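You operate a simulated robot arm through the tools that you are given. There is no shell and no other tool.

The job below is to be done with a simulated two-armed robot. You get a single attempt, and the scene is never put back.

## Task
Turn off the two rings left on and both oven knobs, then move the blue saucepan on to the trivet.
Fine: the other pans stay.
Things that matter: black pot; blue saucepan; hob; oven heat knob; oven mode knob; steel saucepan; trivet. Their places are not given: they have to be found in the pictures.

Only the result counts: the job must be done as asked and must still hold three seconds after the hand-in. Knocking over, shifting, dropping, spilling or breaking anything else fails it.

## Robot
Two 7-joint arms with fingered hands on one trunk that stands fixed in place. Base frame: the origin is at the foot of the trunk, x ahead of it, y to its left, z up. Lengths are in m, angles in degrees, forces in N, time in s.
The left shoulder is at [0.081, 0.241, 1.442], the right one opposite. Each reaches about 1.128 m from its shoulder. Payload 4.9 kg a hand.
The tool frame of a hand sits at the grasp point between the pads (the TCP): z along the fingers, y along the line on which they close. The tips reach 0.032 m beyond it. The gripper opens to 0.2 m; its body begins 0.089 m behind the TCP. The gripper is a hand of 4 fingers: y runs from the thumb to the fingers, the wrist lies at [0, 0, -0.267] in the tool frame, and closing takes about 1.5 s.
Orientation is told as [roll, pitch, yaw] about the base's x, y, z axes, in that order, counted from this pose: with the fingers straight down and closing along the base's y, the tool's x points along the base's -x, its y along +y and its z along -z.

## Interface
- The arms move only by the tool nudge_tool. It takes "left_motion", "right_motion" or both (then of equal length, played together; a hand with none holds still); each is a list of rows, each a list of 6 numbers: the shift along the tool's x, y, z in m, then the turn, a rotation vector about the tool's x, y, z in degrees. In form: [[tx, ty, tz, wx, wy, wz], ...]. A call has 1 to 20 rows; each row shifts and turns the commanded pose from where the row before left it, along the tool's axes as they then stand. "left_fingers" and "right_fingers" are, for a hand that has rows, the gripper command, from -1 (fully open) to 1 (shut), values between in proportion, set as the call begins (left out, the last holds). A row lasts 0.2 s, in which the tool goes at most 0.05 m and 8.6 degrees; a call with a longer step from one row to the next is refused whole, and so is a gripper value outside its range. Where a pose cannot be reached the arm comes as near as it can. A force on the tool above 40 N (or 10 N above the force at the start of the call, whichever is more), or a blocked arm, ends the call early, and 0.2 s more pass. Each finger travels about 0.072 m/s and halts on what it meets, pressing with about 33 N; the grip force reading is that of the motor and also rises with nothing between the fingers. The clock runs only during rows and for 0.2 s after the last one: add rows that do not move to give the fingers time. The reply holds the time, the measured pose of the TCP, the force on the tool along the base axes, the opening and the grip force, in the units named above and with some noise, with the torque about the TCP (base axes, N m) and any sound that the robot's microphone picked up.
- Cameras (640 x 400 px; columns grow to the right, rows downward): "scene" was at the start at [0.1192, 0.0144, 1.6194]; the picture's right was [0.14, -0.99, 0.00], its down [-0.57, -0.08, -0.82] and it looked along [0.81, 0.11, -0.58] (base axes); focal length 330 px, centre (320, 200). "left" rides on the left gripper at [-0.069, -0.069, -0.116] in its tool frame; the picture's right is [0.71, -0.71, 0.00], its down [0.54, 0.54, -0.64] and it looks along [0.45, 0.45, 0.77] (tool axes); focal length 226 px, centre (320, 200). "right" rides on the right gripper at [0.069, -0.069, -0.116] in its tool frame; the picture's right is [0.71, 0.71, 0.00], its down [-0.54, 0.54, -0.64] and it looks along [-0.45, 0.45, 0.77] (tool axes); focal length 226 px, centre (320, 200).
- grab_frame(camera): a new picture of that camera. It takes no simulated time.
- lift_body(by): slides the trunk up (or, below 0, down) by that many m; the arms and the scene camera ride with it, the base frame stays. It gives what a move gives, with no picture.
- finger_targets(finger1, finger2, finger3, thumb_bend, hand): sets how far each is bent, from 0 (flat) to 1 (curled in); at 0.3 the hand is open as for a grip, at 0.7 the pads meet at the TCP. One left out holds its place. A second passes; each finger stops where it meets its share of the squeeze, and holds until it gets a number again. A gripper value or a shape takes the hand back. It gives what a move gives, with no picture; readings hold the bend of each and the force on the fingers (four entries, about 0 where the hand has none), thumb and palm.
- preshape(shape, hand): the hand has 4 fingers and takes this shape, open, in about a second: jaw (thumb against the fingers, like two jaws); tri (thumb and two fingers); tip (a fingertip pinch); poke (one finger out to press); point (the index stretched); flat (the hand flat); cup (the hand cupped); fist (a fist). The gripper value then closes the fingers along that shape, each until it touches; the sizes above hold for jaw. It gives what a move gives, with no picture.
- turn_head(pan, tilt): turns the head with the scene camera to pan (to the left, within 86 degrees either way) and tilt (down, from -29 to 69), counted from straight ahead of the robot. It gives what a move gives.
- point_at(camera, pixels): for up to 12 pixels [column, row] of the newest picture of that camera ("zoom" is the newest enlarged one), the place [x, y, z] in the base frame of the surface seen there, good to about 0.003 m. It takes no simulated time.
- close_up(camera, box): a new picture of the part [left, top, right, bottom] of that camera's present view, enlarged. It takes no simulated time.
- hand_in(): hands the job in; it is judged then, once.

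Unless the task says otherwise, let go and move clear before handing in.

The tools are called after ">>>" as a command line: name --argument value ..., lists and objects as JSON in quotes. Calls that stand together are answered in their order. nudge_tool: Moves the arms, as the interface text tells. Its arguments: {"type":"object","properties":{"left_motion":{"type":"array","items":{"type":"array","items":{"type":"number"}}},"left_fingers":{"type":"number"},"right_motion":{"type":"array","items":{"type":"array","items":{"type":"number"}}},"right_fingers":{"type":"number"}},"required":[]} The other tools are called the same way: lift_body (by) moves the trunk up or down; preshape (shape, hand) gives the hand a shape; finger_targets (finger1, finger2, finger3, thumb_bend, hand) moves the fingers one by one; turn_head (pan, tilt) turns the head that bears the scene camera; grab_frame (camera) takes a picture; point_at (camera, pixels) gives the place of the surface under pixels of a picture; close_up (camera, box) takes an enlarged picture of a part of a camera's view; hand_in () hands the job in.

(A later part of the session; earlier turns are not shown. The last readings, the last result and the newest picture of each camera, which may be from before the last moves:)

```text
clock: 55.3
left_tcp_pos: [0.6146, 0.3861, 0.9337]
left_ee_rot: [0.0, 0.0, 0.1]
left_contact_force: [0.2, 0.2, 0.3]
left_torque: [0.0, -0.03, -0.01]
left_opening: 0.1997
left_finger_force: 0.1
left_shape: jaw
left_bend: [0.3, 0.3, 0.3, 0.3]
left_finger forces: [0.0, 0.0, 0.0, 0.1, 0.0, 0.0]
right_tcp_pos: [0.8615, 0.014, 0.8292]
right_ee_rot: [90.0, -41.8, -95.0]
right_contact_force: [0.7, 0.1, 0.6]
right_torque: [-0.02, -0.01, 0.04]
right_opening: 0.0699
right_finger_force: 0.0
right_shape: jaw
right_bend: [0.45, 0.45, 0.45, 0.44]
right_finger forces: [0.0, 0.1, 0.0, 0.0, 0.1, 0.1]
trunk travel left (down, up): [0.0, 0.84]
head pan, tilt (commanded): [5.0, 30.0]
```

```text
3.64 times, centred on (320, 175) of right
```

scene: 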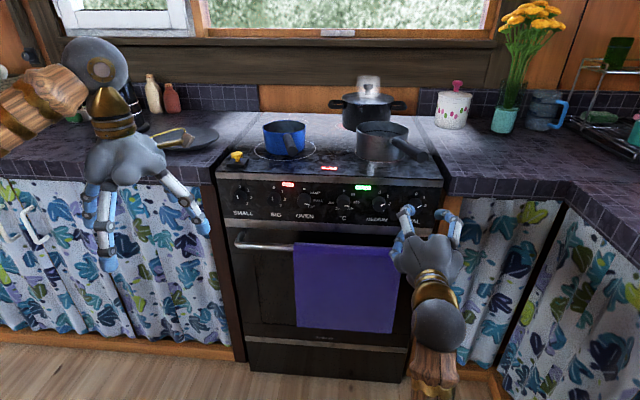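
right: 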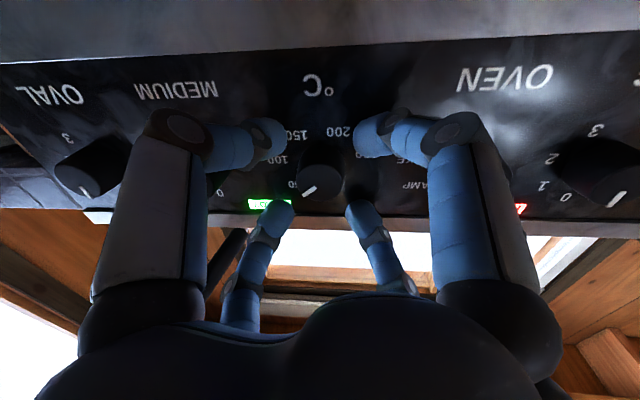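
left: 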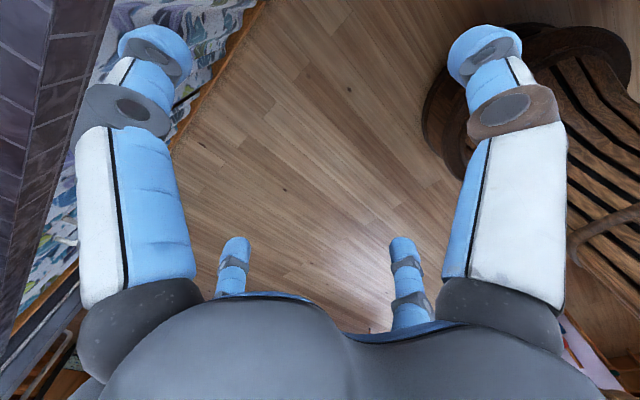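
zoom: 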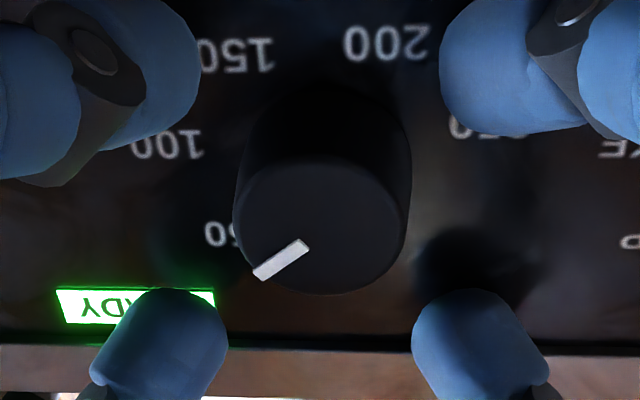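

The °C mark now points at about 50° (like MEDIUM did before its turn). I'll close and turn another -50.4°.

>>> nudge_tool --right_motion '[[0, 0, 0, 0, 0, 0], [0, 0, 0, 0, 0, 0], [0, 0, 0, 0, 0, 0], [0, 0, 0, 0, 0, 0], [0, 0, 0, 0, 0, 0], [0, 0, 0, 0, 0, -7.2], [0, 0, 0, 0, 0, -7.2], [0, 0, 0, 0, 0, -7.2], [0, 0, 0, 0, 0, -7.2], [0, 0, 0, 0, 0, -7.2], [0, 0, 0, 0, 0, -7.2], [0, 0, 0, 0, 0, -7.2], [0, 0, 0, 0, 0, 0]]' --right_fingers 1.0

>>> nudge_tool --right_motion '[[0, 0, 0, 0, 0, 0], [0, 0, 0, 0, 0, 0], [0, 0, 0, 0, 0, 0], [0, 0, 0, 0, 0, 0], [0, 0, -0.02, 0, 0, 0], [0, 0, -0.035, 0, 0, 0], [0, 0, -0.02, 0, 0, 0], [0, 0, 0, 0, 0, 0]]' --right_fingers 0.3

>>> grab_frame --camera "right"

>>> close_up --camera "scene" --box '[280, 140, 460, 260]'

```text
clock: 58.1
left_tcp_pos: [0.6144, 0.3862, 0.9315]
left_ee_rot: [-0.2, 0.1, -0.1]
left_contact_force: [0.2, -0.1, 0.0]
left_torque: [0.01, -0.01, -0.04]
left_opening: 0.1999
left_finger_force: 0.0
left_shape: jaw
left_bend: [0.3, 0.3, 0.3, 0.3]
left_finger forces: [0.0, 0.0, 0.0, 0.0, 0.0, 0.0]
right_tcp_pos: [0.8618, 0.0155, 0.8282]
right_ee_rot: [-89.6, -87.5, 84.7]
right_contact_force: [21.8, 11.4, 6.5]
right_torque: [-0.02, -0.56, 0.64]
right_opening: 0.0296
right_finger_force: 33.1
right_shape: jaw
right_bend: [0.56, 0.6, 0.76, 0.57]
right_finger forces: [23.4, 34.2, 31.2, 0.0, 24.3, 0.0]
trunk travel left (down, up): [0.0, 0.84]
head pan, tilt (commanded): [5.0, 30.0]
```

```text
clock: 59.9
left_tcp_pos: [0.614, 0.3857, 0.9333]
left_ee_rot: [0.0, 0.0, 0.0]
left_contact_force: [1.1, -0.4, 0.0]
left_torque: [0.0, 0.0, 0.0]
left_opening: 0.1998
left_finger_force: 0.1
left_shape: jaw
left_bend: [0.3, 0.3, 0.3, 0.3]
left_finger forces: [0.0, 0.0, 0.1, 0.1, 0.0, 0.0]
right_tcp_pos: [0.7846, 0.0211, 0.8289]
right_ee_rot: [-90.6, -87.6, 85.6]
right_contact_force: [0.1, -0.2, -0.3]
right_torque: [0.04, -0.04, 0.03]
right_opening: 0.0699
right_finger_force: 0.2
right_shape: jaw
right_bend: [0.45, 0.45, 0.45, 0.44]
right_finger forces: [0.0, 0.0, 0.0, 0.0, 0.0, 0.1]
trunk travel left (down, up): [0.0, 0.84]
head pan, tilt (commanded): [5.0, 30.0]
```

```text
taken
```

right: 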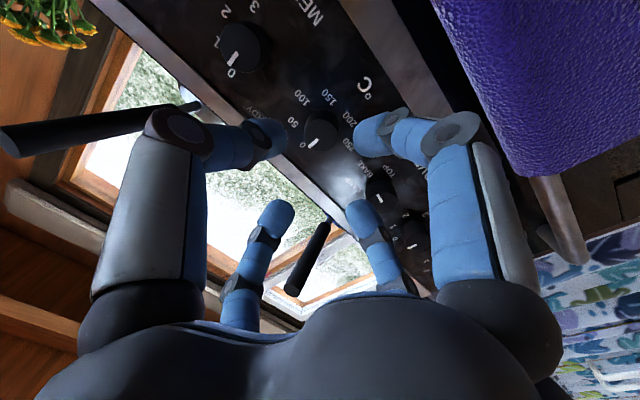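

```text
3.33 times, centred on (370, 200) of scene
```

zoom: 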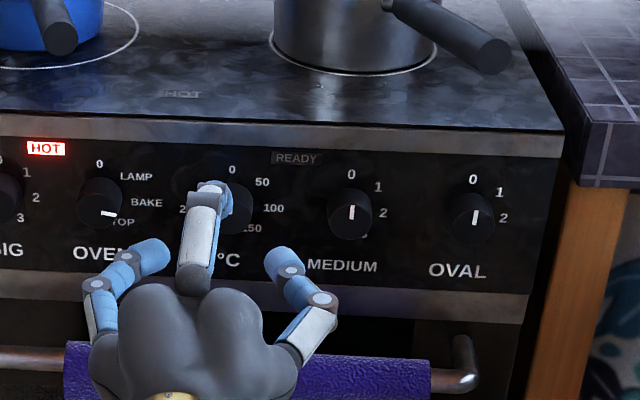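

READY and the hob's HOT lights went out, and °C's mark at (313,143) points at its 0. I'll move 0.10 m left to the OVEN knob and pre-roll +50°.

>>> nudge_tool --right_motion '[[-0.0015, 0.034, 0.0067, 0, 0, 0], [-0.0015, 0.034, 0.0067, 0, 0, 0], [-0.0015, 0.034, 0.0067, 0, 0, 0], [0, 0, 0, 0, 0, 7.2], [0, 0, 0, 0, 0, 7.2], [0, 0, 0, 0, 0, 7.2], [0, 0, 0, 0, 0, 7.2], [0, 0, 0, 0, 0, 7.2], [0, 0, 0, 0, 0, 7.2], [0, 0, 0, 0, 0, 7.2], [0, 0, 0, 0, 0, 0]]'

>>> grab_frame --camera "right"

>>> close_up --camera "scene" --box '[240, 140, 420, 260]'

```text
clock: 62.3
left_tcp_pos: [0.6136, 0.3858, 0.9333]
left_ee_rot: [0.0, 0.0, 0.0]
left_contact_force: [0.8, 0.2, -0.8]
left_torque: [0.0, -0.01, 0.02]
left_opening: 0.1996
left_finger_force: 0.2
left_shape: jaw
left_bend: [0.3, 0.3, 0.3, 0.3]
left_finger forces: [0.1, 0.1, 0.1, 0.0, 0.0, 0.0]
right_tcp_pos: [0.8171, 0.1201, 0.8288]
right_ee_rot: [90.0, -41.8, -95.0]
right_contact_force: [-0.6, 0.3, -0.5]
right_torque: [0.03, 0.0, -0.01]
right_opening: 0.0698
right_finger_force: 0.0
right_shape: jaw
right_bend: [0.45, 0.45, 0.45, 0.44]
right_finger forces: [0.1, 0.1, 0.0, 0.0, 0.0, 0.1]
trunk travel left (down, up): [0.0, 0.84]
head pan, tilt (commanded): [5.0, 30.0]
```

```text
taken
```

right: 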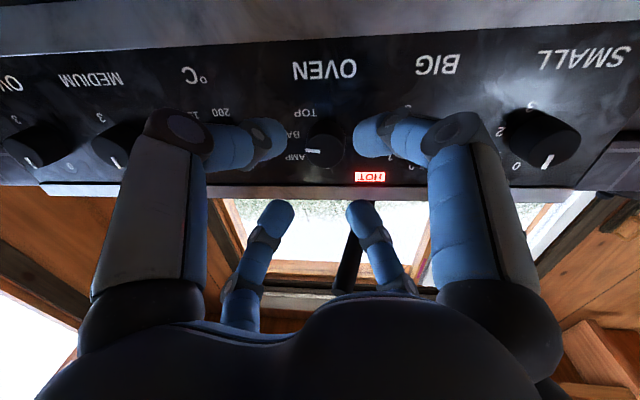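

```text
3.33 times, centred on (330, 200) of scene
```

zoom: 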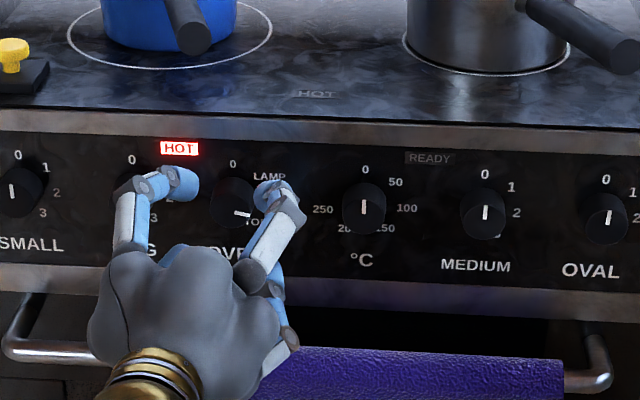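

°C, MEDIUM and OVAL all show vertical marks at 0, and the claw faces OVEN at (322,150). I'll advance 0.045 m, then close and turn the first 50°.

>>> nudge_tool --right_motion '[[0.0009, 0.0008, 0.0112, 0, 0, 0], [0.0009, 0.0008, 0.0112, 0, 0, 0], [0.0009, 0.0008, 0.0112, 0, 0, 0], [0.0009, 0.0008, 0.0112, 0, 0, 0], [0, 0, 0, 0, 0, 0]]'

>>> grab_frame --camera "right"

```text
clock: 63.5
left_tcp_pos: [0.6138, 0.3855, 0.9342]
left_ee_rot: [0.0, 0.0, 0.0]
left_contact_force: [0.2, 0.1, -0.6]
left_torque: [-0.02, 0.03, 0.0]
left_opening: 0.2
left_finger_force: 0.3
left_shape: jaw
left_bend: [0.3, 0.3, 0.3, 0.3]
left_finger forces: [0.0, 0.1, 0.1, 0.0, 0.1, 0.0]
right_tcp_pos: [0.862, 0.12, 0.8297]
right_ee_rot: [90.0, -42.0, -95.0]
right_contact_force: [-0.9, -1.1, -0.1]
right_torque: [-0.01, 0.02, 0.0]
right_opening: 0.0697
right_finger_force: 0.2
right_shape: jaw
right_bend: [0.45, 0.45, 0.45, 0.44]
right_finger forces: [0.0, 0.0, 0.1, 0.1, 0.1, 0.0]
trunk travel left (down, up): [0.0, 0.84]
head pan, tilt (commanded): [5.0, 30.0]
```

```text
taken
```

right: 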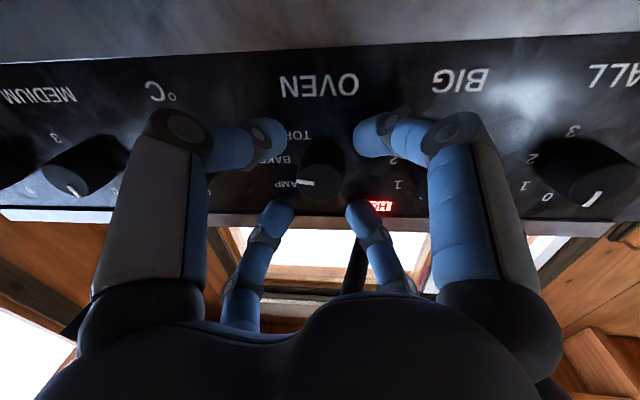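

OVEN is centred in the claw with no contact force. I'll close and turn -50.4°, then open and roll back for the second half.

>>> nudge_tool --right_motion '[[0, 0, 0, 0, 0, 0], [0, 0, 0, 0, 0, 0], [0, 0, 0, 0, 0, 0], [0, 0, 0, 0, 0, 0], [0, 0, 0, 0, 0, 0], [0, 0, 0, 0, 0, -7.2], [0, 0, 0, 0, 0, -7.2], [0, 0, 0, 0, 0, -7.2], [0, 0, 0, 0, 0, -7.2], [0, 0, 0, 0, 0, -7.2], [0, 0, 0, 0, 0, -7.2], [0, 0, 0, 0, 0, -7.2], [0, 0, 0, 0, 0, 0]]' --right_fingers 1.0

>>> nudge_tool --right_motion '[[0, 0, 0, 0, 0, 0], [0, 0, 0, 0, 0, 0], [0, 0, 0, 0, 0, 0], [0, 0, 0, 0, 0, 0], [0, 0, 0, 0, 0, 7.2], [0, 0, 0, 0, 0, 7.2], [0, 0, 0, 0, 0, 7.2], [0, 0, 0, 0, 0, 7.2], [0, 0, 0, 0, 0, 7.2], [0, 0, 0, 0, 0, 7.2], [0, 0, 0, 0, 0, 7.2], [0, 0, 0, 0, 0, 0]]' --right_fingers 0.3

>>> close_up --camera "right" --box '[260, 120, 380, 230]'

```text
clock: 66.3
left_tcp_pos: [0.6152, 0.3863, 0.9333]
left_ee_rot: [-0.1, 0.0, 0.0]
left_contact_force: [-0.1, 1.2, -0.1]
left_torque: [-0.01, 0.01, -0.03]
left_opening: 0.2
left_finger_force: 0.1
left_shape: jaw
left_bend: [0.3, 0.3, 0.3, 0.3]
left_finger forces: [0.0, 0.0, 0.1, 0.0, 0.0, 0.1]
right_tcp_pos: [0.8631, 0.122, 0.8287]
right_ee_rot: [-90.2, -87.4, 85.5]
right_contact_force: [6.0, 9.4, -0.4]
right_torque: [0.05, -0.31, 0.48]
right_opening: 0.0297
right_finger_force: 33.3
right_shape: jaw
right_bend: [0.56, 0.77, 0.77, 0.57]
right_finger forces: [27.5, 34.0, 31.4, 0.1, 26.8, 0.0]
trunk travel left (down, up): [0.0, 0.84]
head pan, tilt (commanded): [5.0, 30.0]
```

```text
clock: 68.9
left_tcp_pos: [0.6144, 0.3857, 0.9343]
left_ee_rot: [0.1, 0.1, 0.0]
left_contact_force: [1.0, -0.5, 0.1]
left_torque: [-0.05, 0.0, 0.01]
left_opening: 0.1997
left_finger_force: 0.0
left_shape: jaw
left_bend: [0.3, 0.3, 0.3, 0.3]
left_finger forces: [0.1, 0.0, 0.1, 0.1, 0.0, 0.0]
right_tcp_pos: [0.8612, 0.1203, 0.8288]
right_ee_rot: [90.0, -41.9, -95.0]
right_contact_force: [0.1, -0.4, 0.3]
right_torque: [-0.01, 0.01, -0.02]
right_opening: 0.0699
right_finger_force: 0.1
right_shape: jaw
right_bend: [0.45, 0.45, 0.45, 0.44]
right_finger forces: [0.1, 0.0, 0.0, 0.0, 0.0, 0.0]
trunk travel left (down, up): [0.0, 0.84]
head pan, tilt (commanded): [5.0, 30.0]
```

```text
3.64 times, centred on (320, 175) of right
```

zoom: 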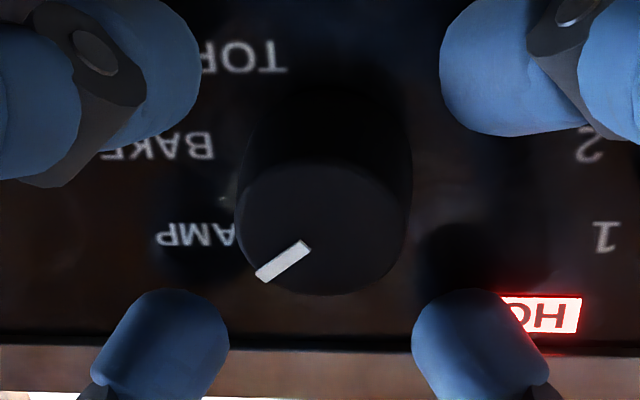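

OVEN now points at LAMP (mark at (282,262)), half way. I'll regrip and turn the remaining -50.4°, then release and back off.

>>> nudge_tool --right_motion '[[0, 0, 0, 0, 0, 0], [0, 0, 0, 0, 0, 0], [0, 0, 0, 0, 0, 0], [0, 0, 0, 0, 0, 0], [0, 0, 0, 0, 0, 0], [0, 0, 0, 0, 0, -7.2], [0, 0, 0, 0, 0, -7.2], [0, 0, 0, 0, 0, -7.2], [0, 0, 0, 0, 0, -7.2], [0, 0, 0, 0, 0, -7.2], [0, 0, 0, 0, 0, -7.2], [0, 0, 0, 0, 0, -7.2], [0, 0, 0, 0, 0, 0]]' --right_fingers 1.0

>>> nudge_tool --right_motion '[[0, 0, 0, 0, 0, 0], [0, 0, 0, 0, 0, 0], [0, 0, 0, 0, 0, 0], [0, 0, 0, 0, 0, 0], [0, 0, -0.02, 0, 0, 0], [0, 0, -0.035, 0, 0, 0], [0, 0, -0.04, 0, 0, 0], [0, 0, -0.04, 0, 0, 0], [0, 0, 0, 0, 0, 0]]' --right_fingers 0.3

>>> grab_frame --camera "right"

>>> grab_frame --camera "scene"

```text
clock: 71.7
left_tcp_pos: [0.6155, 0.3861, 0.9335]
left_ee_rot: [-0.1, 0.1, 0.0]
left_contact_force: [0.3, 0.3, -0.2]
left_torque: [-0.03, 0.01, 0.0]
left_opening: 0.1997
left_finger_force: 0.0
left_shape: jaw
left_bend: [0.3, 0.3, 0.3, 0.3]
left_finger forces: [0.0, 0.0, 0.0, 0.0, 0.1, 0.1]
right_tcp_pos: [0.8624, 0.1232, 0.8287]
right_ee_rot: [-90.4, -87.6, 85.5]
right_contact_force: [8.2, 10.0, 1.2]
right_torque: [0.15, -0.41, 0.5]
right_opening: 0.0298
right_finger_force: 33.0
right_shape: jaw
right_bend: [0.56, 0.77, 0.77, 0.56]
right_finger forces: [25.1, 34.9, 32.2, 0.0, 25.7, 0.0]
trunk travel left (down, up): [0.0, 0.84]
head pan, tilt (commanded): [5.0, 30.0]
```

```text
clock: 73.7
left_tcp_pos: [0.615, 0.3862, 0.9331]
left_ee_rot: [0.0, -0.1, 0.0]
left_contact_force: [0.2, 0.3, -0.4]
left_torque: [0.03, 0.01, 0.0]
left_opening: 0.2004
left_finger_force: 0.0
left_shape: jaw
left_bend: [0.3, 0.3, 0.3, 0.3]
left_finger forces: [0.1, 0.0, 0.0, 0.1, 0.0, 0.1]
right_tcp_pos: [0.7247, 0.1346, 0.8302]
right_ee_rot: [-90.2, -87.6, 85.2]
right_contact_force: [-0.2, -0.2, 0.1]
right_torque: [0.01, 0.02, -0.01]
right_opening: 0.07
right_finger_force: 0.1
right_shape: jaw
right_bend: [0.45, 0.45, 0.45, 0.44]
right_finger forces: [0.0, 0.0, 0.0, 0.0, 0.0, 0.0]
trunk travel left (down, up): [0.0, 0.84]
head pan, tilt (commanded): [5.0, 30.0]
```

```text
taken
```

right: 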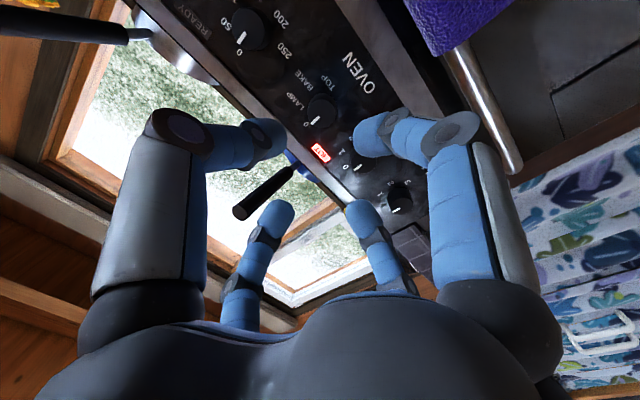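

```text
taken
```

scene: 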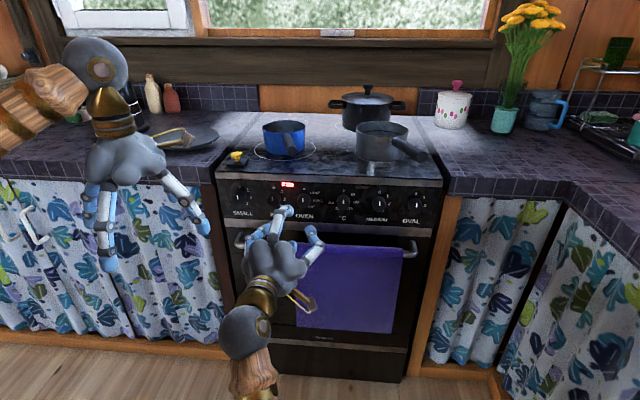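

The steam has stopped and the OVEN mark points to its 0 in the hand view (317,122). I'll zoom on the whole panel to verify all six knobs.

>>> close_up --camera "scene" --box '[220, 170, 440, 230]'

>>> close_up --camera "scene" --box '[280, 175, 350, 220]'

>>> close_up --camera "scene" --box '[340, 175, 430, 225]'

>>> close_up --camera "scene" --box '[220, 100, 340, 175]'

```text
2.91 times, centred on (330, 200) of scene
```

zoom: 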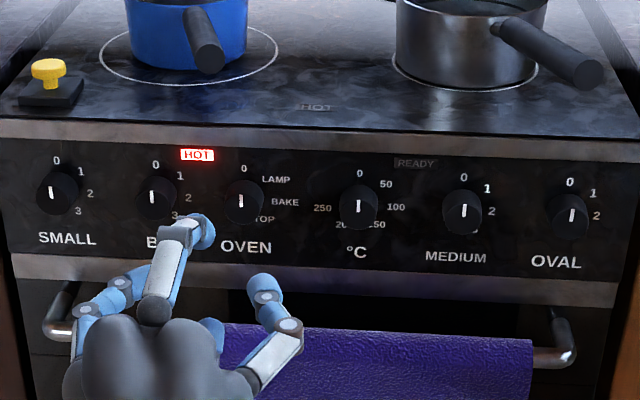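

```text
8.89 times, centred on (315, 198) of scene
```

zoom: 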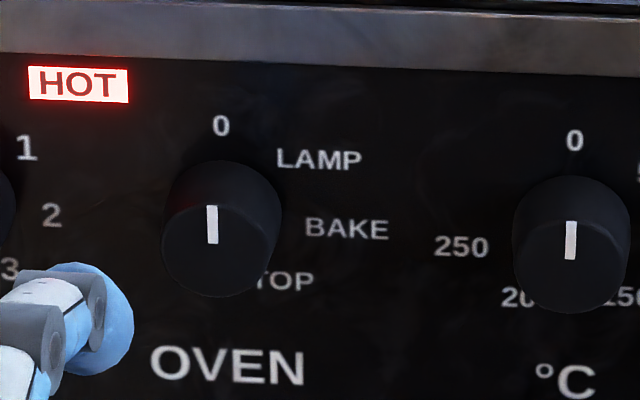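

```text
7.11 times, centred on (385, 200) of scene
```

zoom: 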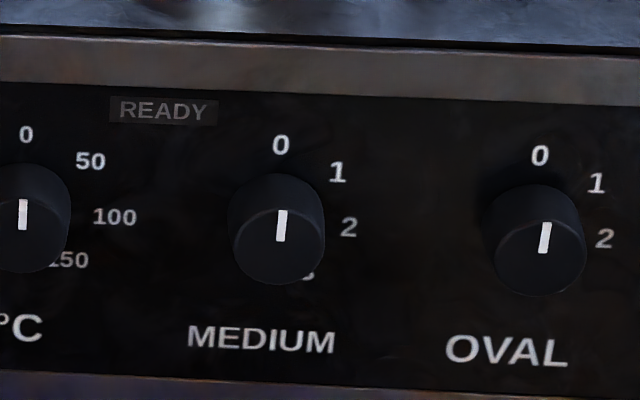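

```text
5.33 times, centred on (280, 138) of scene
```

zoom: 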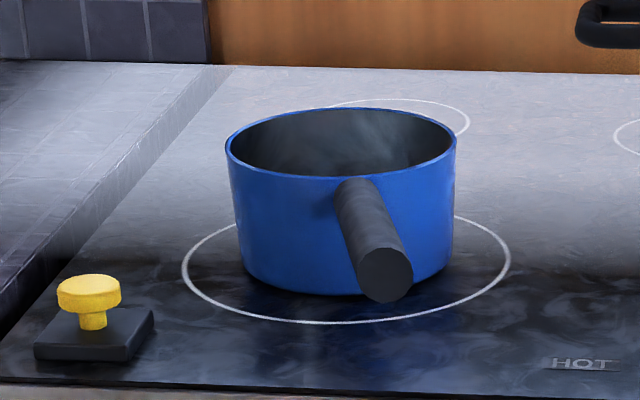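

OVEN, °C, MEDIUM look exact; OVAL at (545,238) leans a little right, partly perspective. I'll zoom on OVAL to measure its residual angle.

>>> close_up --camera "scene" --box '[400, 190, 424, 206]'

>>> close_up --camera "scene" --box '[366, 190, 390, 206]'

>>> close_up --camera "scene" --box '[400, 182, 424, 198]'

```text
16.00 times, centred on (412, 198) of scene
```

zoom: 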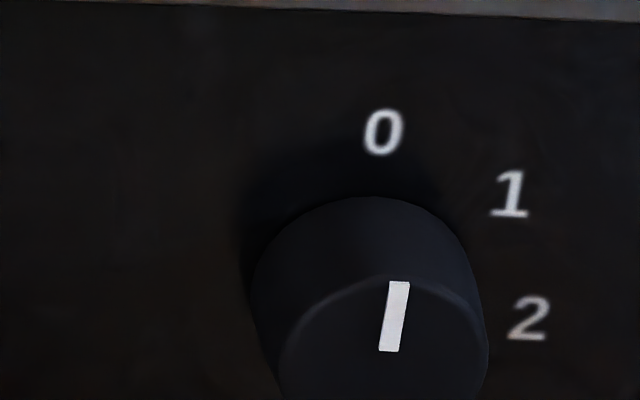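

```text
16.00 times, centred on (378, 198) of scene
```

zoom: 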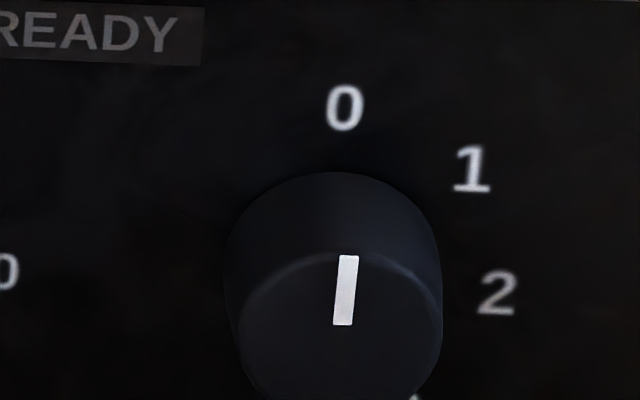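

```text
16.00 times, centred on (412, 190) of scene
```

zoom: 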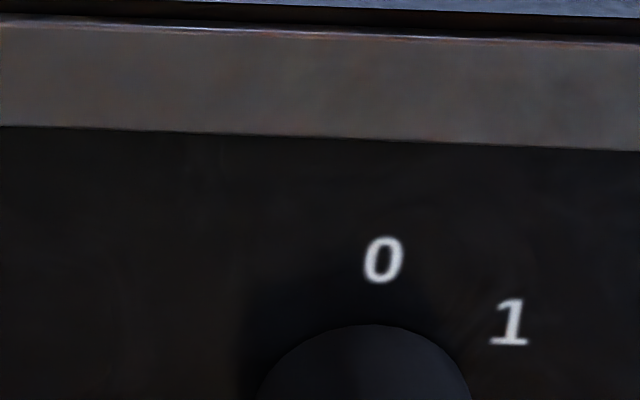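

All four marks match the perspective lean expected for exactly 0°, so the knobs are done. Now I'll measure the blue saucepan and its handle.

>>> close_up --camera "scene" --box '[220, 100, 340, 175]'

>>> point_at --camera "zoom" --pixels '[[342, 176], [230, 150], [452, 150], [340, 110], [340, 289], [250, 270], [440, 270], [352, 185], [365, 215], [385, 275], [375, 245], [330, 150]]'

>>> point_at --camera "scene" --pixels '[[190, 137], [210, 135], [205, 128], [180, 148], [215, 145], [195, 128], [237, 158], [255, 152]]'

```text
5.33 times, centred on (280, 138) of scene
```

zoom: 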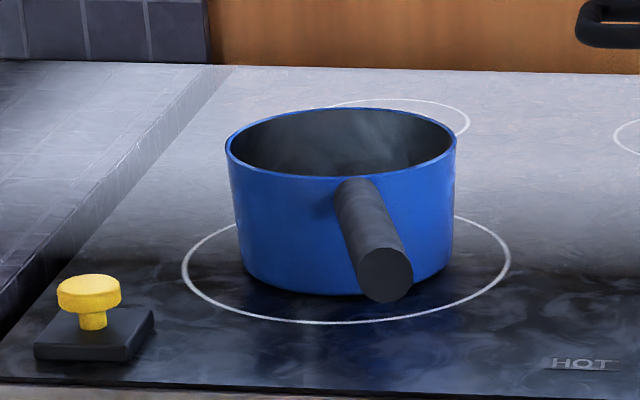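

```text
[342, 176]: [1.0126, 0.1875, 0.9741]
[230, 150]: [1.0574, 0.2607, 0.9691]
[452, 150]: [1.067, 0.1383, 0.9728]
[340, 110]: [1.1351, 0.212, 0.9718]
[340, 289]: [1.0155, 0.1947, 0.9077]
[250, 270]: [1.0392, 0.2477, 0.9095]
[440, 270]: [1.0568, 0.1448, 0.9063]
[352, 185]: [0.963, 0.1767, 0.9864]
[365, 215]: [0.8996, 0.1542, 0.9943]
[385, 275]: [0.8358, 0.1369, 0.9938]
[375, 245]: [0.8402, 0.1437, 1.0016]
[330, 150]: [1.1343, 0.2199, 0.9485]
```

```text
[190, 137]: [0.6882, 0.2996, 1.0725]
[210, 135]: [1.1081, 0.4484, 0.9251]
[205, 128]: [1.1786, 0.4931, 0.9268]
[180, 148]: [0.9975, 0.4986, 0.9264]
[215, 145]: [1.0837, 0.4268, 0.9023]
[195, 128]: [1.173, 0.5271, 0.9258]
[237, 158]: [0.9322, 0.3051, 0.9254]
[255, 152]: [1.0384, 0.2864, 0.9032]
```

All knobs are confirmed off. The blue pan is centred near (1.073, 0.200), radius ≈0.062, its handle running back to (0.836, 0.137, 0.99); I'll first move the right hand away to the right, out of the left hand's way.

>>> nudge_tool --right_motion '[[0, 0, -0.03, 0, 0, 0], [-0.0004, -0.0393, -0.0071, 0, 0, 0], [-0.0004, -0.0393, -0.0071, 0, 0, 0], [-0.0004, -0.0393, -0.0071, 0, 0, 0], [-0.0004, -0.0393, -0.0071, 0, 0, 0], [-0.0004, -0.0393, -0.0071, 0, 0, 0], [-0.0004, -0.0393, -0.0071, 0, 0, 0], [-0.0004, -0.0393, -0.0071, 0, 0, 0], [-0.0004, -0.0393, -0.0071, 0, 0, 0], [-0.0004, -0.0393, -0.0071, 0, 0, 0], [0, 0, 0, 0, 0, 0]]'

>>> grab_frame --camera "scene"

```text
clock: 76.1
left_tcp_pos: [0.6145, 0.3855, 0.9338]
left_ee_rot: [0.0, 0.0, 0.1]
left_contact_force: [0.8, 0.3, 0.3]
left_torque: [0.01, -0.01, -0.04]
left_opening: 0.1999
left_finger_force: 0.2
left_shape: jaw
left_bend: [0.3, 0.3, 0.3, 0.3]
left_finger forces: [0.0, 0.1, 0.1, 0.1, 0.0, 0.0]
right_tcp_pos: [0.6329, -0.2005, 0.8366]
right_ee_rot: [-91.5, -87.6, 86.5]
right_contact_force: [-0.5, 0.6, 0.8]
right_torque: [-0.03, -0.03, 0.0]
right_opening: 0.0699
right_finger_force: 0.1
right_shape: jaw
right_bend: [0.45, 0.45, 0.45, 0.44]
right_finger forces: [0.0, 0.0, 0.1, 0.0, 0.0, 0.0]
right hand out of reach, approached as far as the arm can: row 9, 10
trunk travel left (down, up): [0.0, 0.84]
head pan, tilt (commanded): [5.0, 30.0]
```

```text
taken
```

scene: 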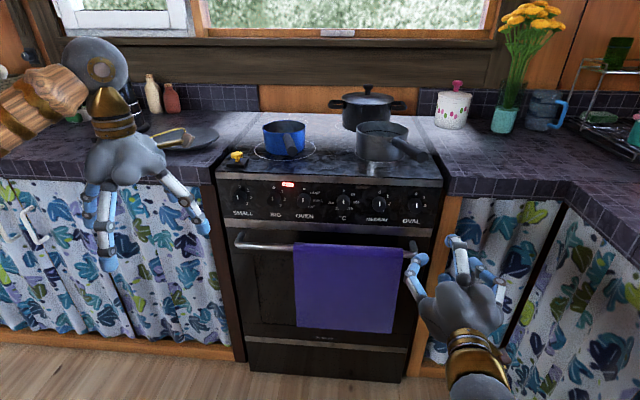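

The right hand is clear at (0.63, -0.20). I'll raise the trunk 0.15 m for a better view and reach from above, then look at the trivet and pan.

>>> lift_body --by 0.15

>>> turn_head --pan 18 --tilt 32

>>> grab_frame --camera "scene"

>>> grab_frame --camera "left"

```text
clock: 77.9
left_tcp_pos: [0.6143, 0.3857, 1.084]
left_ee_rot: [-0.1, 0.0, 0.0]
left_contact_force: [0.0, -0.5, -0.4]
left_torque: [0.02, 0.0, 0.01]
left_opening: 0.1998
left_finger_force: 0.0
left_shape: jaw
left_bend: [0.3, 0.3, 0.3, 0.3]
left_finger forces: [0.0, 0.0, 0.0, 0.1, 0.0, 0.1]
right_tcp_pos: [0.6329, -0.2006, 0.9867]
right_ee_rot: [-91.3, -87.5, 86.3]
right_contact_force: [-1.4, 0.6, -0.9]
right_torque: [0.01, 0.05, -0.03]
right_opening: 0.07
right_finger_force: 0.0
right_shape: jaw
right_bend: [0.45, 0.45, 0.45, 0.44]
right_finger forces: [0.1, 0.1, 0.0, 0.0, 0.1, 0.1]
trunk travel left (down, up): [-0.15, 0.69]
head pan, tilt (commanded): [5.0, 30.0]
```

```text
clock: 78.6
left_tcp_pos: [0.6141, 0.3848, 1.0836]
left_ee_rot: [0.0, 0.0, 0.0]
left_contact_force: [-0.2, -0.5, -0.2]
left_torque: [-0.02, 0.01, -0.01]
left_opening: 0.2002
left_finger_force: 0.1
left_shape: jaw
left_bend: [0.3, 0.3, 0.3, 0.3]
left_finger forces: [0.0, 0.1, 0.0, 0.0, 0.1, 0.0]
right_tcp_pos: [0.6329, -0.2013, 0.986]
right_ee_rot: [-91.6, -87.5, 86.7]
right_contact_force: [-0.7, -0.2, 0.1]
right_torque: [0.01, -0.03, 0.04]
right_opening: 0.07
right_finger_force: 0.1
right_shape: jaw
right_bend: [0.45, 0.45, 0.45, 0.44]
right_finger forces: [0.0, 0.1, 0.0, 0.0, 0.0, 0.1]
trunk travel left (down, up): [-0.15, 0.69]
head pan, tilt (commanded): [18.0, 32.0]
```

```text
taken
```

scene: 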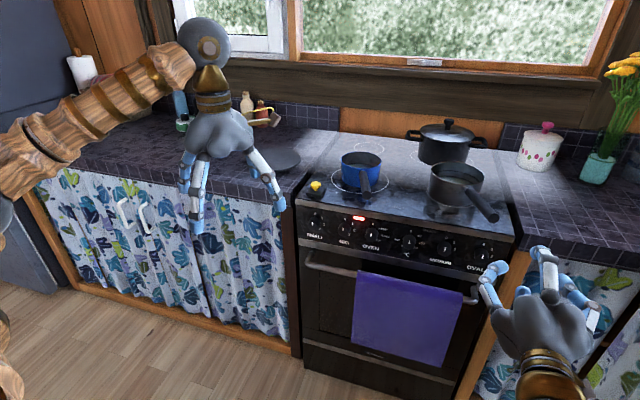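

```text
taken
```

left: 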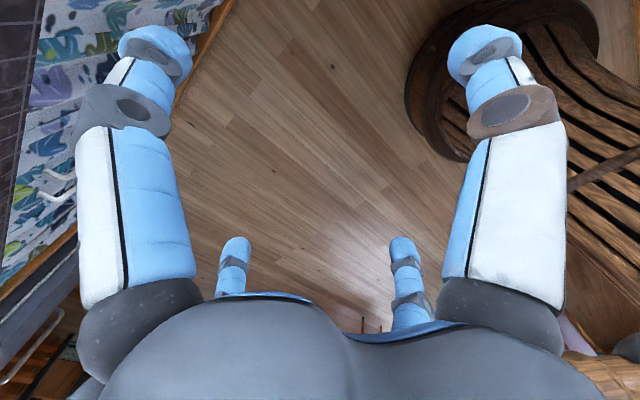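

I'll zoom on the pan's handle and the trivet (280,160) and take measurements of both.

>>> close_up --camera "scene" --box '[325, 140, 405, 205]'

>>> point_at --camera "zoom" --pixels '[[335, 215], [325, 215], [318, 235], [328, 250], [321, 262], [310, 205], [100, 130], [445, 130], [270, 80], [290, 195], [320, 225], [150, 120]]'

>>> close_up --camera "scene" --box '[210, 130, 320, 195]'

>>> point_at --camera "zoom" --pixels '[[380, 170], [470, 170], [525, 185], [420, 200], [420, 240], [500, 210], [450, 130], [350, 200], [480, 140], [390, 140]]'

```text
6.15 times, centred on (365, 172) of scene
```

zoom: 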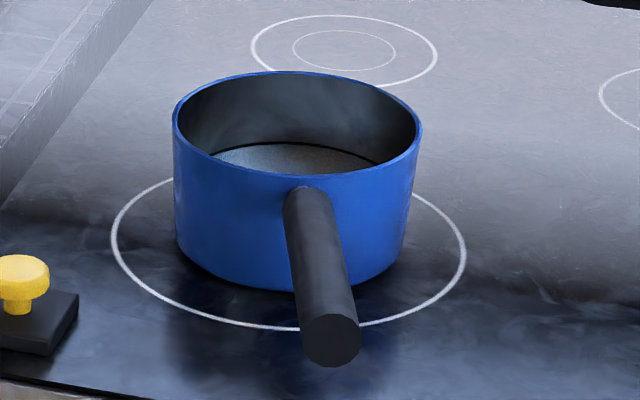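

```text
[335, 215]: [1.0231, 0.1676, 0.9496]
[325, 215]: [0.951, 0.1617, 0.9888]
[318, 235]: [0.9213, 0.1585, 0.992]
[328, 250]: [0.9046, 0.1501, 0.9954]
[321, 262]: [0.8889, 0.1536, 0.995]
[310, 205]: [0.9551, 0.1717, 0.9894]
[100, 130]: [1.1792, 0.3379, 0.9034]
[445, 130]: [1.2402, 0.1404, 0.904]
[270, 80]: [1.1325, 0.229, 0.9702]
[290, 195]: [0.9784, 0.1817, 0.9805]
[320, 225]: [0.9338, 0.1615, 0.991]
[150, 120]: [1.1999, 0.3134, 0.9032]
```

```text
5.82 times, centred on (265, 162) of scene
```

zoom: 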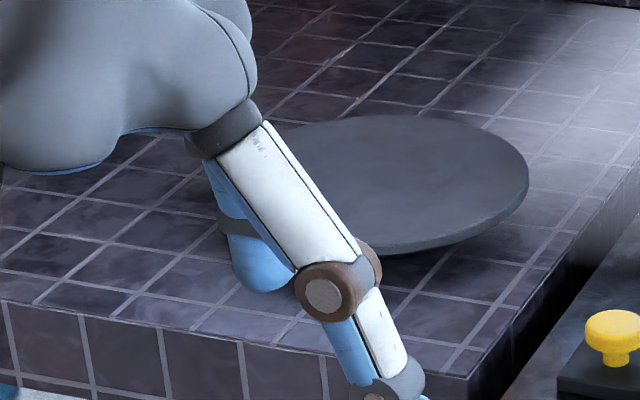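

```text
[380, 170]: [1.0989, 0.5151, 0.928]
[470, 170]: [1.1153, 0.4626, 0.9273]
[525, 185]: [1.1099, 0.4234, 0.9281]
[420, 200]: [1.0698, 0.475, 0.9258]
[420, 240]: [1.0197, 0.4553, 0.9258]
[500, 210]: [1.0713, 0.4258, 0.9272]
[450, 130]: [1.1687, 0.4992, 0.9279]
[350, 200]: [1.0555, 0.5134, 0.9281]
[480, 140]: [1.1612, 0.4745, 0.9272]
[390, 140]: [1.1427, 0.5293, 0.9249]
```

The pan holds something (a grey surface inside), so it must stay level; the trivet top is at z≈0.927, spanning roughly y 0.42–0.61. I'll orient the left hand (25° forward tilt along the handle, fingers diagonal to it) and partly close it to 0.12 m.

>>> nudge_tool --left_motion '[[0, 0, 0, 0, 0, -7.5], [0, 0, 0, 0, 0, -7.5], [0, 0, 0, 0, -8.34, 0], [0, 0, 0, 0, -8.34, 0], [0, 0, 0, 0, -8.34, 0], [0, 0, 0, 0, 0, 7.5], [0, 0, 0, 0, 0, 7.5], [0, 0, 0, 0, 0, 7.5], [0, 0, 0, 0, 0, 7.5], [0, 0, 0, 0, 0, 7.5], [0, 0, 0, 0, 0, 7.5], [0, 0, 0, 0, 0, 0]]' --left_fingers -0.2

>>> grab_frame --camera "scene"

```text
clock: 81.2
left_tcp_pos: [0.6145, 0.3846, 1.0829]
left_ee_rot: [18.3, -17.4, -32.9]
left_contact_force: [-0.5, -0.6, -0.2]
left_torque: [-0.02, -0.03, -0.02]
left_opening: 0.1206
left_finger_force: 0.0
left_shape: jaw
left_bend: [0.34, 0.34, 0.34, 0.32]
left_finger forces: [0.0, 0.1, 0.0, 0.1, 0.0, 0.0]
right_tcp_pos: [0.6325, -0.2013, 0.9863]
right_ee_rot: [-91.6, -87.6, 86.6]
right_contact_force: [0.3, -0.1, -0.6]
right_torque: [-0.01, -0.02, 0.0]
right_opening: 0.0696
right_finger_force: 0.0
right_shape: jaw
right_bend: [0.45, 0.45, 0.45, 0.44]
right_finger forces: [0.0, 0.0, 0.0, 0.0, 0.1, 0.0]
trunk travel left (down, up): [-0.15, 0.69]
head pan, tilt (commanded): [18.0, 32.0]
```

```text
taken
```

scene: 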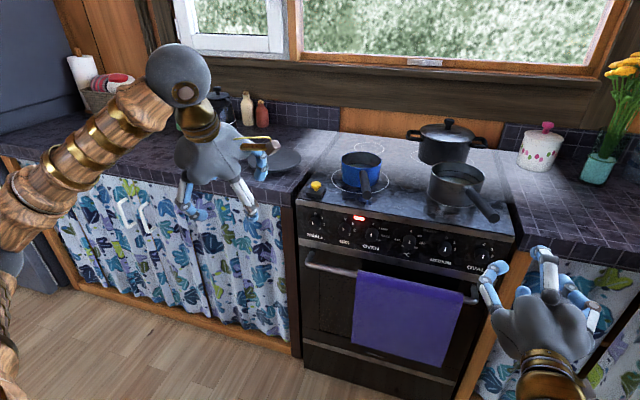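

The orientation matches the plan (tool axis ≈ (0.41, 0.11, -0.91)). I'll translate to a point 0.10 m short of the handle grip along the approach axis.

>>> nudge_tool --left_motion '[[-0.0339, -0.0082, 0.0106, 0, 0, 0], [-0.0339, -0.0082, 0.0106, 0, 0, 0], [-0.0339, -0.0082, 0.0106, 0, 0, 0], [-0.0339, -0.0082, 0.0106, 0, 0, 0], [-0.0339, -0.0082, 0.0106, 0, 0, 0], [-0.0339, -0.0082, 0.0106, 0, 0, 0], [-0.0339, -0.0082, 0.0106, 0, 0, 0], [-0.0339, -0.0082, 0.0106, 0, 0, 0], [-0.0339, -0.0082, 0.0106, 0, 0, 0], [-0.0339, -0.0082, 0.0106, 0, 0, 0], [0, 0, 0, 0, 0, 0]]'

>>> grab_frame --camera "scene"

>>> grab_frame --camera "left"

```text
clock: 83.6
left_tcp_pos: [0.8932, 0.1549, 1.0641]
left_ee_rot: [18.2, -17.4, -32.8]
left_contact_force: [0.5, 0.0, -0.5]
left_torque: [-0.04, 0.0, 0.01]
left_opening: 0.1204
left_finger_force: 0.1
left_shape: jaw
left_bend: [0.34, 0.34, 0.34, 0.32]
left_finger forces: [0.1, 0.1, 0.0, 0.0, 0.1, 0.1]
right_tcp_pos: [0.6328, -0.2009, 0.986]
right_ee_rot: [-92.2, -87.5, 87.2]
right_contact_force: [0.7, 0.0, 0.7]
right_torque: [0.0, 0.01, -0.02]
right_opening: 0.0699
right_finger_force: 0.0
right_shape: jaw
right_bend: [0.45, 0.45, 0.45, 0.44]
right_finger forces: [0.0, 0.0, 0.0, 0.1, 0.1, 0.1]
trunk travel left (down, up): [-0.15, 0.69]
head pan, tilt (commanded): [18.0, 32.0]
```

```text
taken
```

scene: 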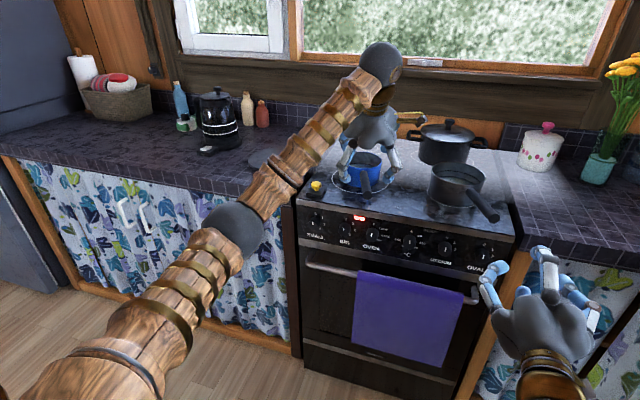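

```text
taken
```

left: 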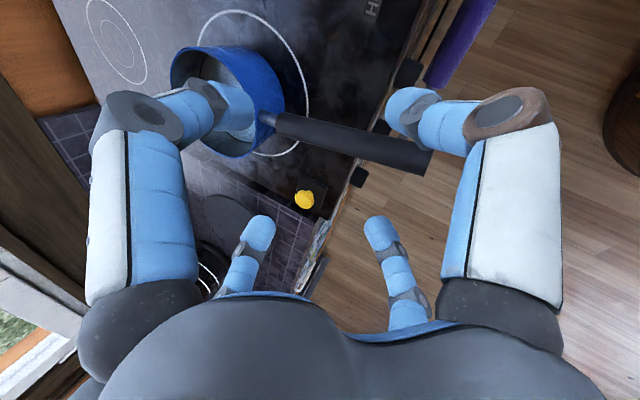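

The handle passes through the claw's target point: predicted grip pixel (320,137), handle centre line at about (320,132). I'll measure handle points with the hand camera to refine.

>>> point_at --camera "left" --pixels '[[290, 125], [320, 132], [350, 141], [380, 148], [320, 122], [320, 143], [425, 160], [275, 120], [250, 150], [270, 100]]'

>>> close_up --camera "left" --box '[150, 30, 450, 220]'

```text
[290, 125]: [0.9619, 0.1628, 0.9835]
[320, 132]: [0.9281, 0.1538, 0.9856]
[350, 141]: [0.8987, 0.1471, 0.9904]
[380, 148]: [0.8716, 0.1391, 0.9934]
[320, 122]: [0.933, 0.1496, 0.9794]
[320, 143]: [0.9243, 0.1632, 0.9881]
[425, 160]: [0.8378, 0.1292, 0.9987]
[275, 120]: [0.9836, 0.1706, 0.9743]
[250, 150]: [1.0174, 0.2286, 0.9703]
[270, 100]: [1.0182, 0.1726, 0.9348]
```

```text
2.11 times, centred on (300, 125) of left
```

zoom: 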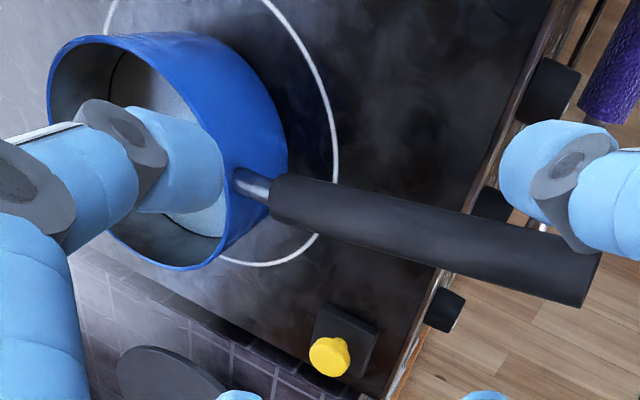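

The handle's centre at x≈0.93 is (y 0.161, z 0.978), radius ≈0.012, matching the plan within 3 mm. I'll descend 0.10 m along the tool axis onto the handle.

>>> nudge_tool --left_motion '[[-0.0006, -0.0005, 0.0249, 0, 0, 0], [-0.0006, -0.0004, 0.0249, 0, 0, 0], [-0.0006, -0.0005, 0.0249, 0, 0, 0], [-0.0006, -0.0004, 0.0249, 0, 0, 0], [0, 0, 0, 0, 0, 0]]'

>>> grab_frame --camera "scene"

>>> grab_frame --camera "left"

```text
clock: 84.8
left_tcp_pos: [0.933, 0.1601, 0.9737]
left_ee_rot: [18.2, -17.4, -32.8]
left_contact_force: [-0.6, 0.9, -0.5]
left_torque: [0.0, -0.01, 0.05]
left_opening: 0.1207
left_finger_force: 0.0
left_shape: jaw
left_bend: [0.34, 0.34, 0.34, 0.32]
left_finger forces: [0.1, 0.0, 0.0, 0.0, 0.0, 0.1]
right_tcp_pos: [0.6335, -0.2003, 0.9873]
right_ee_rot: [-91.9, -87.6, 87.0]
right_contact_force: [1.2, 0.1, 0.2]
right_torque: [0.01, -0.04, -0.04]
right_opening: 0.0698
right_finger_force: 0.0
right_shape: jaw
right_bend: [0.45, 0.45, 0.45, 0.44]
right_finger forces: [0.1, 0.0, 0.0, 0.1, 0.0, 0.0]
trunk travel left (down, up): [-0.15, 0.69]
head pan, tilt (commanded): [18.0, 32.0]
```

```text
taken
```

scene: 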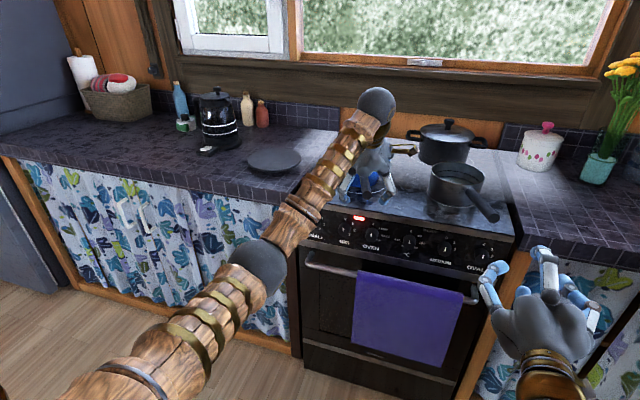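

```text
taken
```

left: 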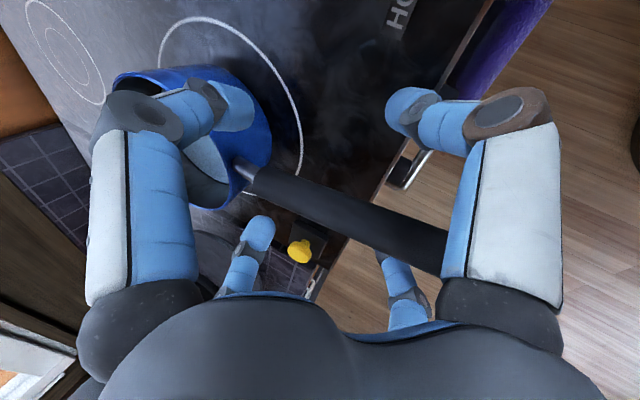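

The handle lies across the tool point (320,200) in the hand view with no contact forces, and the trivet is now unobstructed at (275,160) in the scene view. I'll measure the trivet's outline before gripping.

>>> close_up --camera "scene" --box '[225, 135, 325, 195]'

>>> point_at --camera "zoom" --pixels '[[160, 155], [145, 165], [240, 215], [320, 225], [400, 205], [455, 165], [450, 135], [380, 97], [300, 85], [220, 100], [300, 155], [200, 195]]'

```text
6.40 times, centred on (275, 165) of scene
```

zoom: 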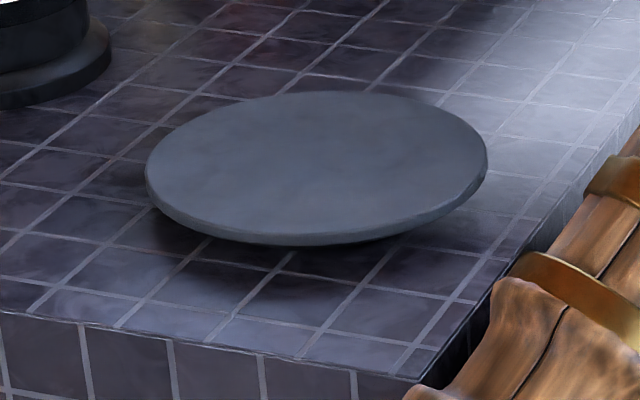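

```text
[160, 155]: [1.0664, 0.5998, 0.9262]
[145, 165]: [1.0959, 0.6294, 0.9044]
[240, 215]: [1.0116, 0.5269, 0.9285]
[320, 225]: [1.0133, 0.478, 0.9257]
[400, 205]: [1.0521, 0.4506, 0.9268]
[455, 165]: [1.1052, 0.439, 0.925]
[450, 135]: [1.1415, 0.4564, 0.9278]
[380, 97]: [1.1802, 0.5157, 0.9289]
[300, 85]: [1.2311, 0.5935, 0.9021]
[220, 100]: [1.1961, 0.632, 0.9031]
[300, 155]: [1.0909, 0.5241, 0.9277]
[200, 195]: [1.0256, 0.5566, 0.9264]
```

The trivet is level, centred near (1.095, 0.512), radius ≈0.095, top at z≈0.927. Now I'll close the left hand on the handle.

>>> nudge_tool --left_motion '[[0, 0, 0, 0, 0, 0], [0, 0, 0, 0, 0, 0], [0, 0, 0, 0, 0, 0], [0, 0, 0, 0, 0, 0], [0, 0, 0, 0, 0, 0], [0, 0, 0, 0, 0, 0], [0, 0, 0, 0, 0, 0], [0, 0, 0, 0, 0, 0]]' --left_fingers 1.0

>>> grab_frame --camera "left"

>>> close_up --camera "scene" --box '[320, 110, 450, 215]'

```text
clock: 86.6
left_tcp_pos: [0.9339, 0.1602, 0.9735]
left_ee_rot: [18.2, -17.4, -32.8]
left_contact_force: [0.6, 1.2, -0.9]
left_torque: [-0.02, -0.09, 0.13]
left_opening: 0.0063
left_finger_force: 32.3
left_shape: jaw
left_bend: [0.77, 0.78, 0.7, 0.72]
left_finger forces: [20.8, 0.0, 14.5, 0.0, 8.3, 0.1]
right_tcp_pos: [0.6325, -0.2015, 0.9866]
right_ee_rot: [-91.1, -87.6, 86.1]
right_contact_force: [0.8, -0.3, 0.1]
right_torque: [0.03, -0.01, -0.02]
right_opening: 0.07
right_finger_force: 0.1
right_shape: jaw
right_bend: [0.45, 0.45, 0.45, 0.44]
right_finger forces: [0.0, 0.0, 0.0, 0.0, 0.0, 0.0]
trunk travel left (down, up): [-0.15, 0.69]
head pan, tilt (commanded): [18.0, 32.0]
```

```text
taken
```

left: 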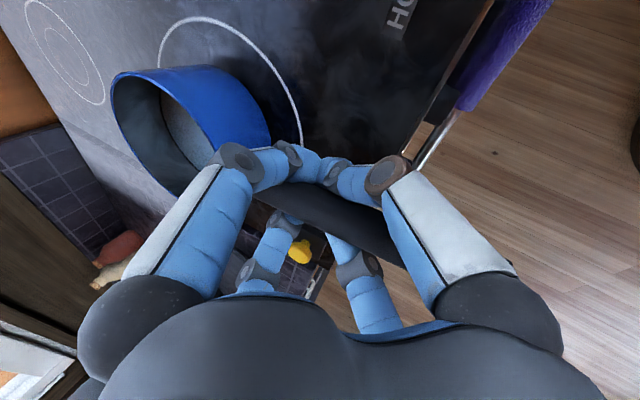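

```text
3.81 times, centred on (385, 162) of scene
```

zoom: 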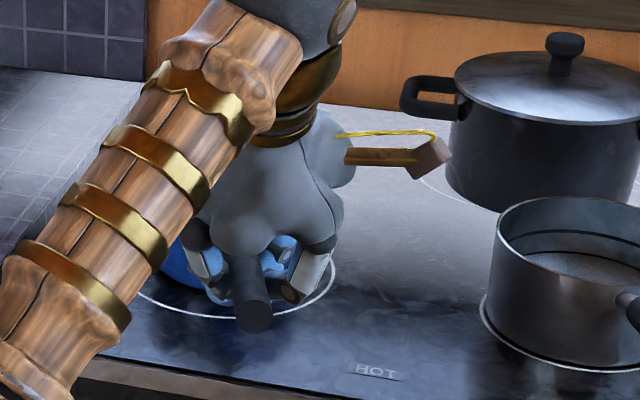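

The opening reads only 0.006 m, so the finger pads met without the handle firmly between them. I'll look closer from the hand camera before doing anything.

>>> close_up --camera "left" --box '[200, 120, 440, 300]'

>>> point_at --camera "left" --pixels '[[330, 205], [370, 230], [290, 160], [330, 172], [285, 218], [343, 245], [255, 190], [265, 130]]'

>>> close_up --camera "scene" --box '[350, 155, 400, 200]'

```text
2.22 times, centred on (320, 210) of left
```

zoom: 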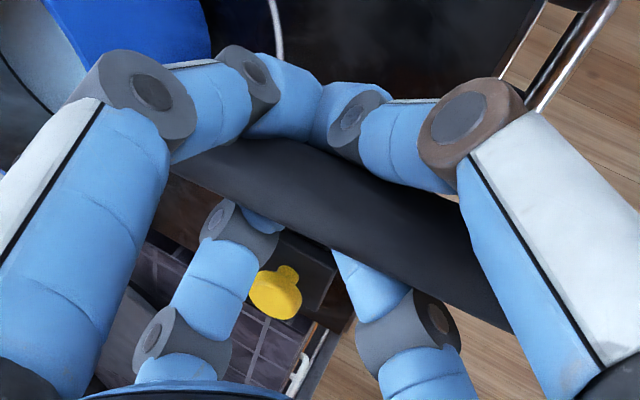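

```text
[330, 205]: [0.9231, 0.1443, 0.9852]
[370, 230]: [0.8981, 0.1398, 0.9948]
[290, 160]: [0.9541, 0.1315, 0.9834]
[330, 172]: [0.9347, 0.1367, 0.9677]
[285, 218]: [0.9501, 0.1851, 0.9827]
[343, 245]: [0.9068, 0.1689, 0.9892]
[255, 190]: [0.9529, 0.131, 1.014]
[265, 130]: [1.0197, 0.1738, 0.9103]
```

```text
8.89 times, centred on (375, 178) of scene
```

zoom: 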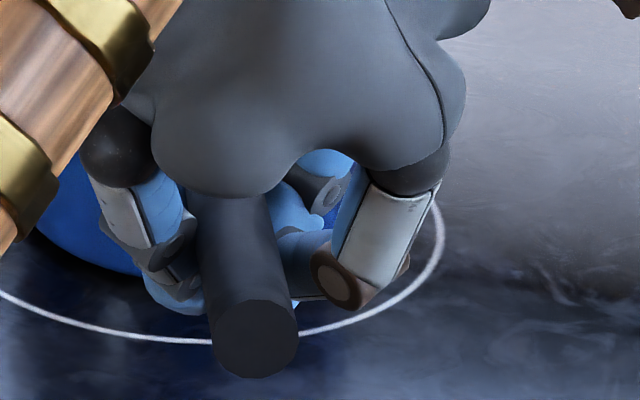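

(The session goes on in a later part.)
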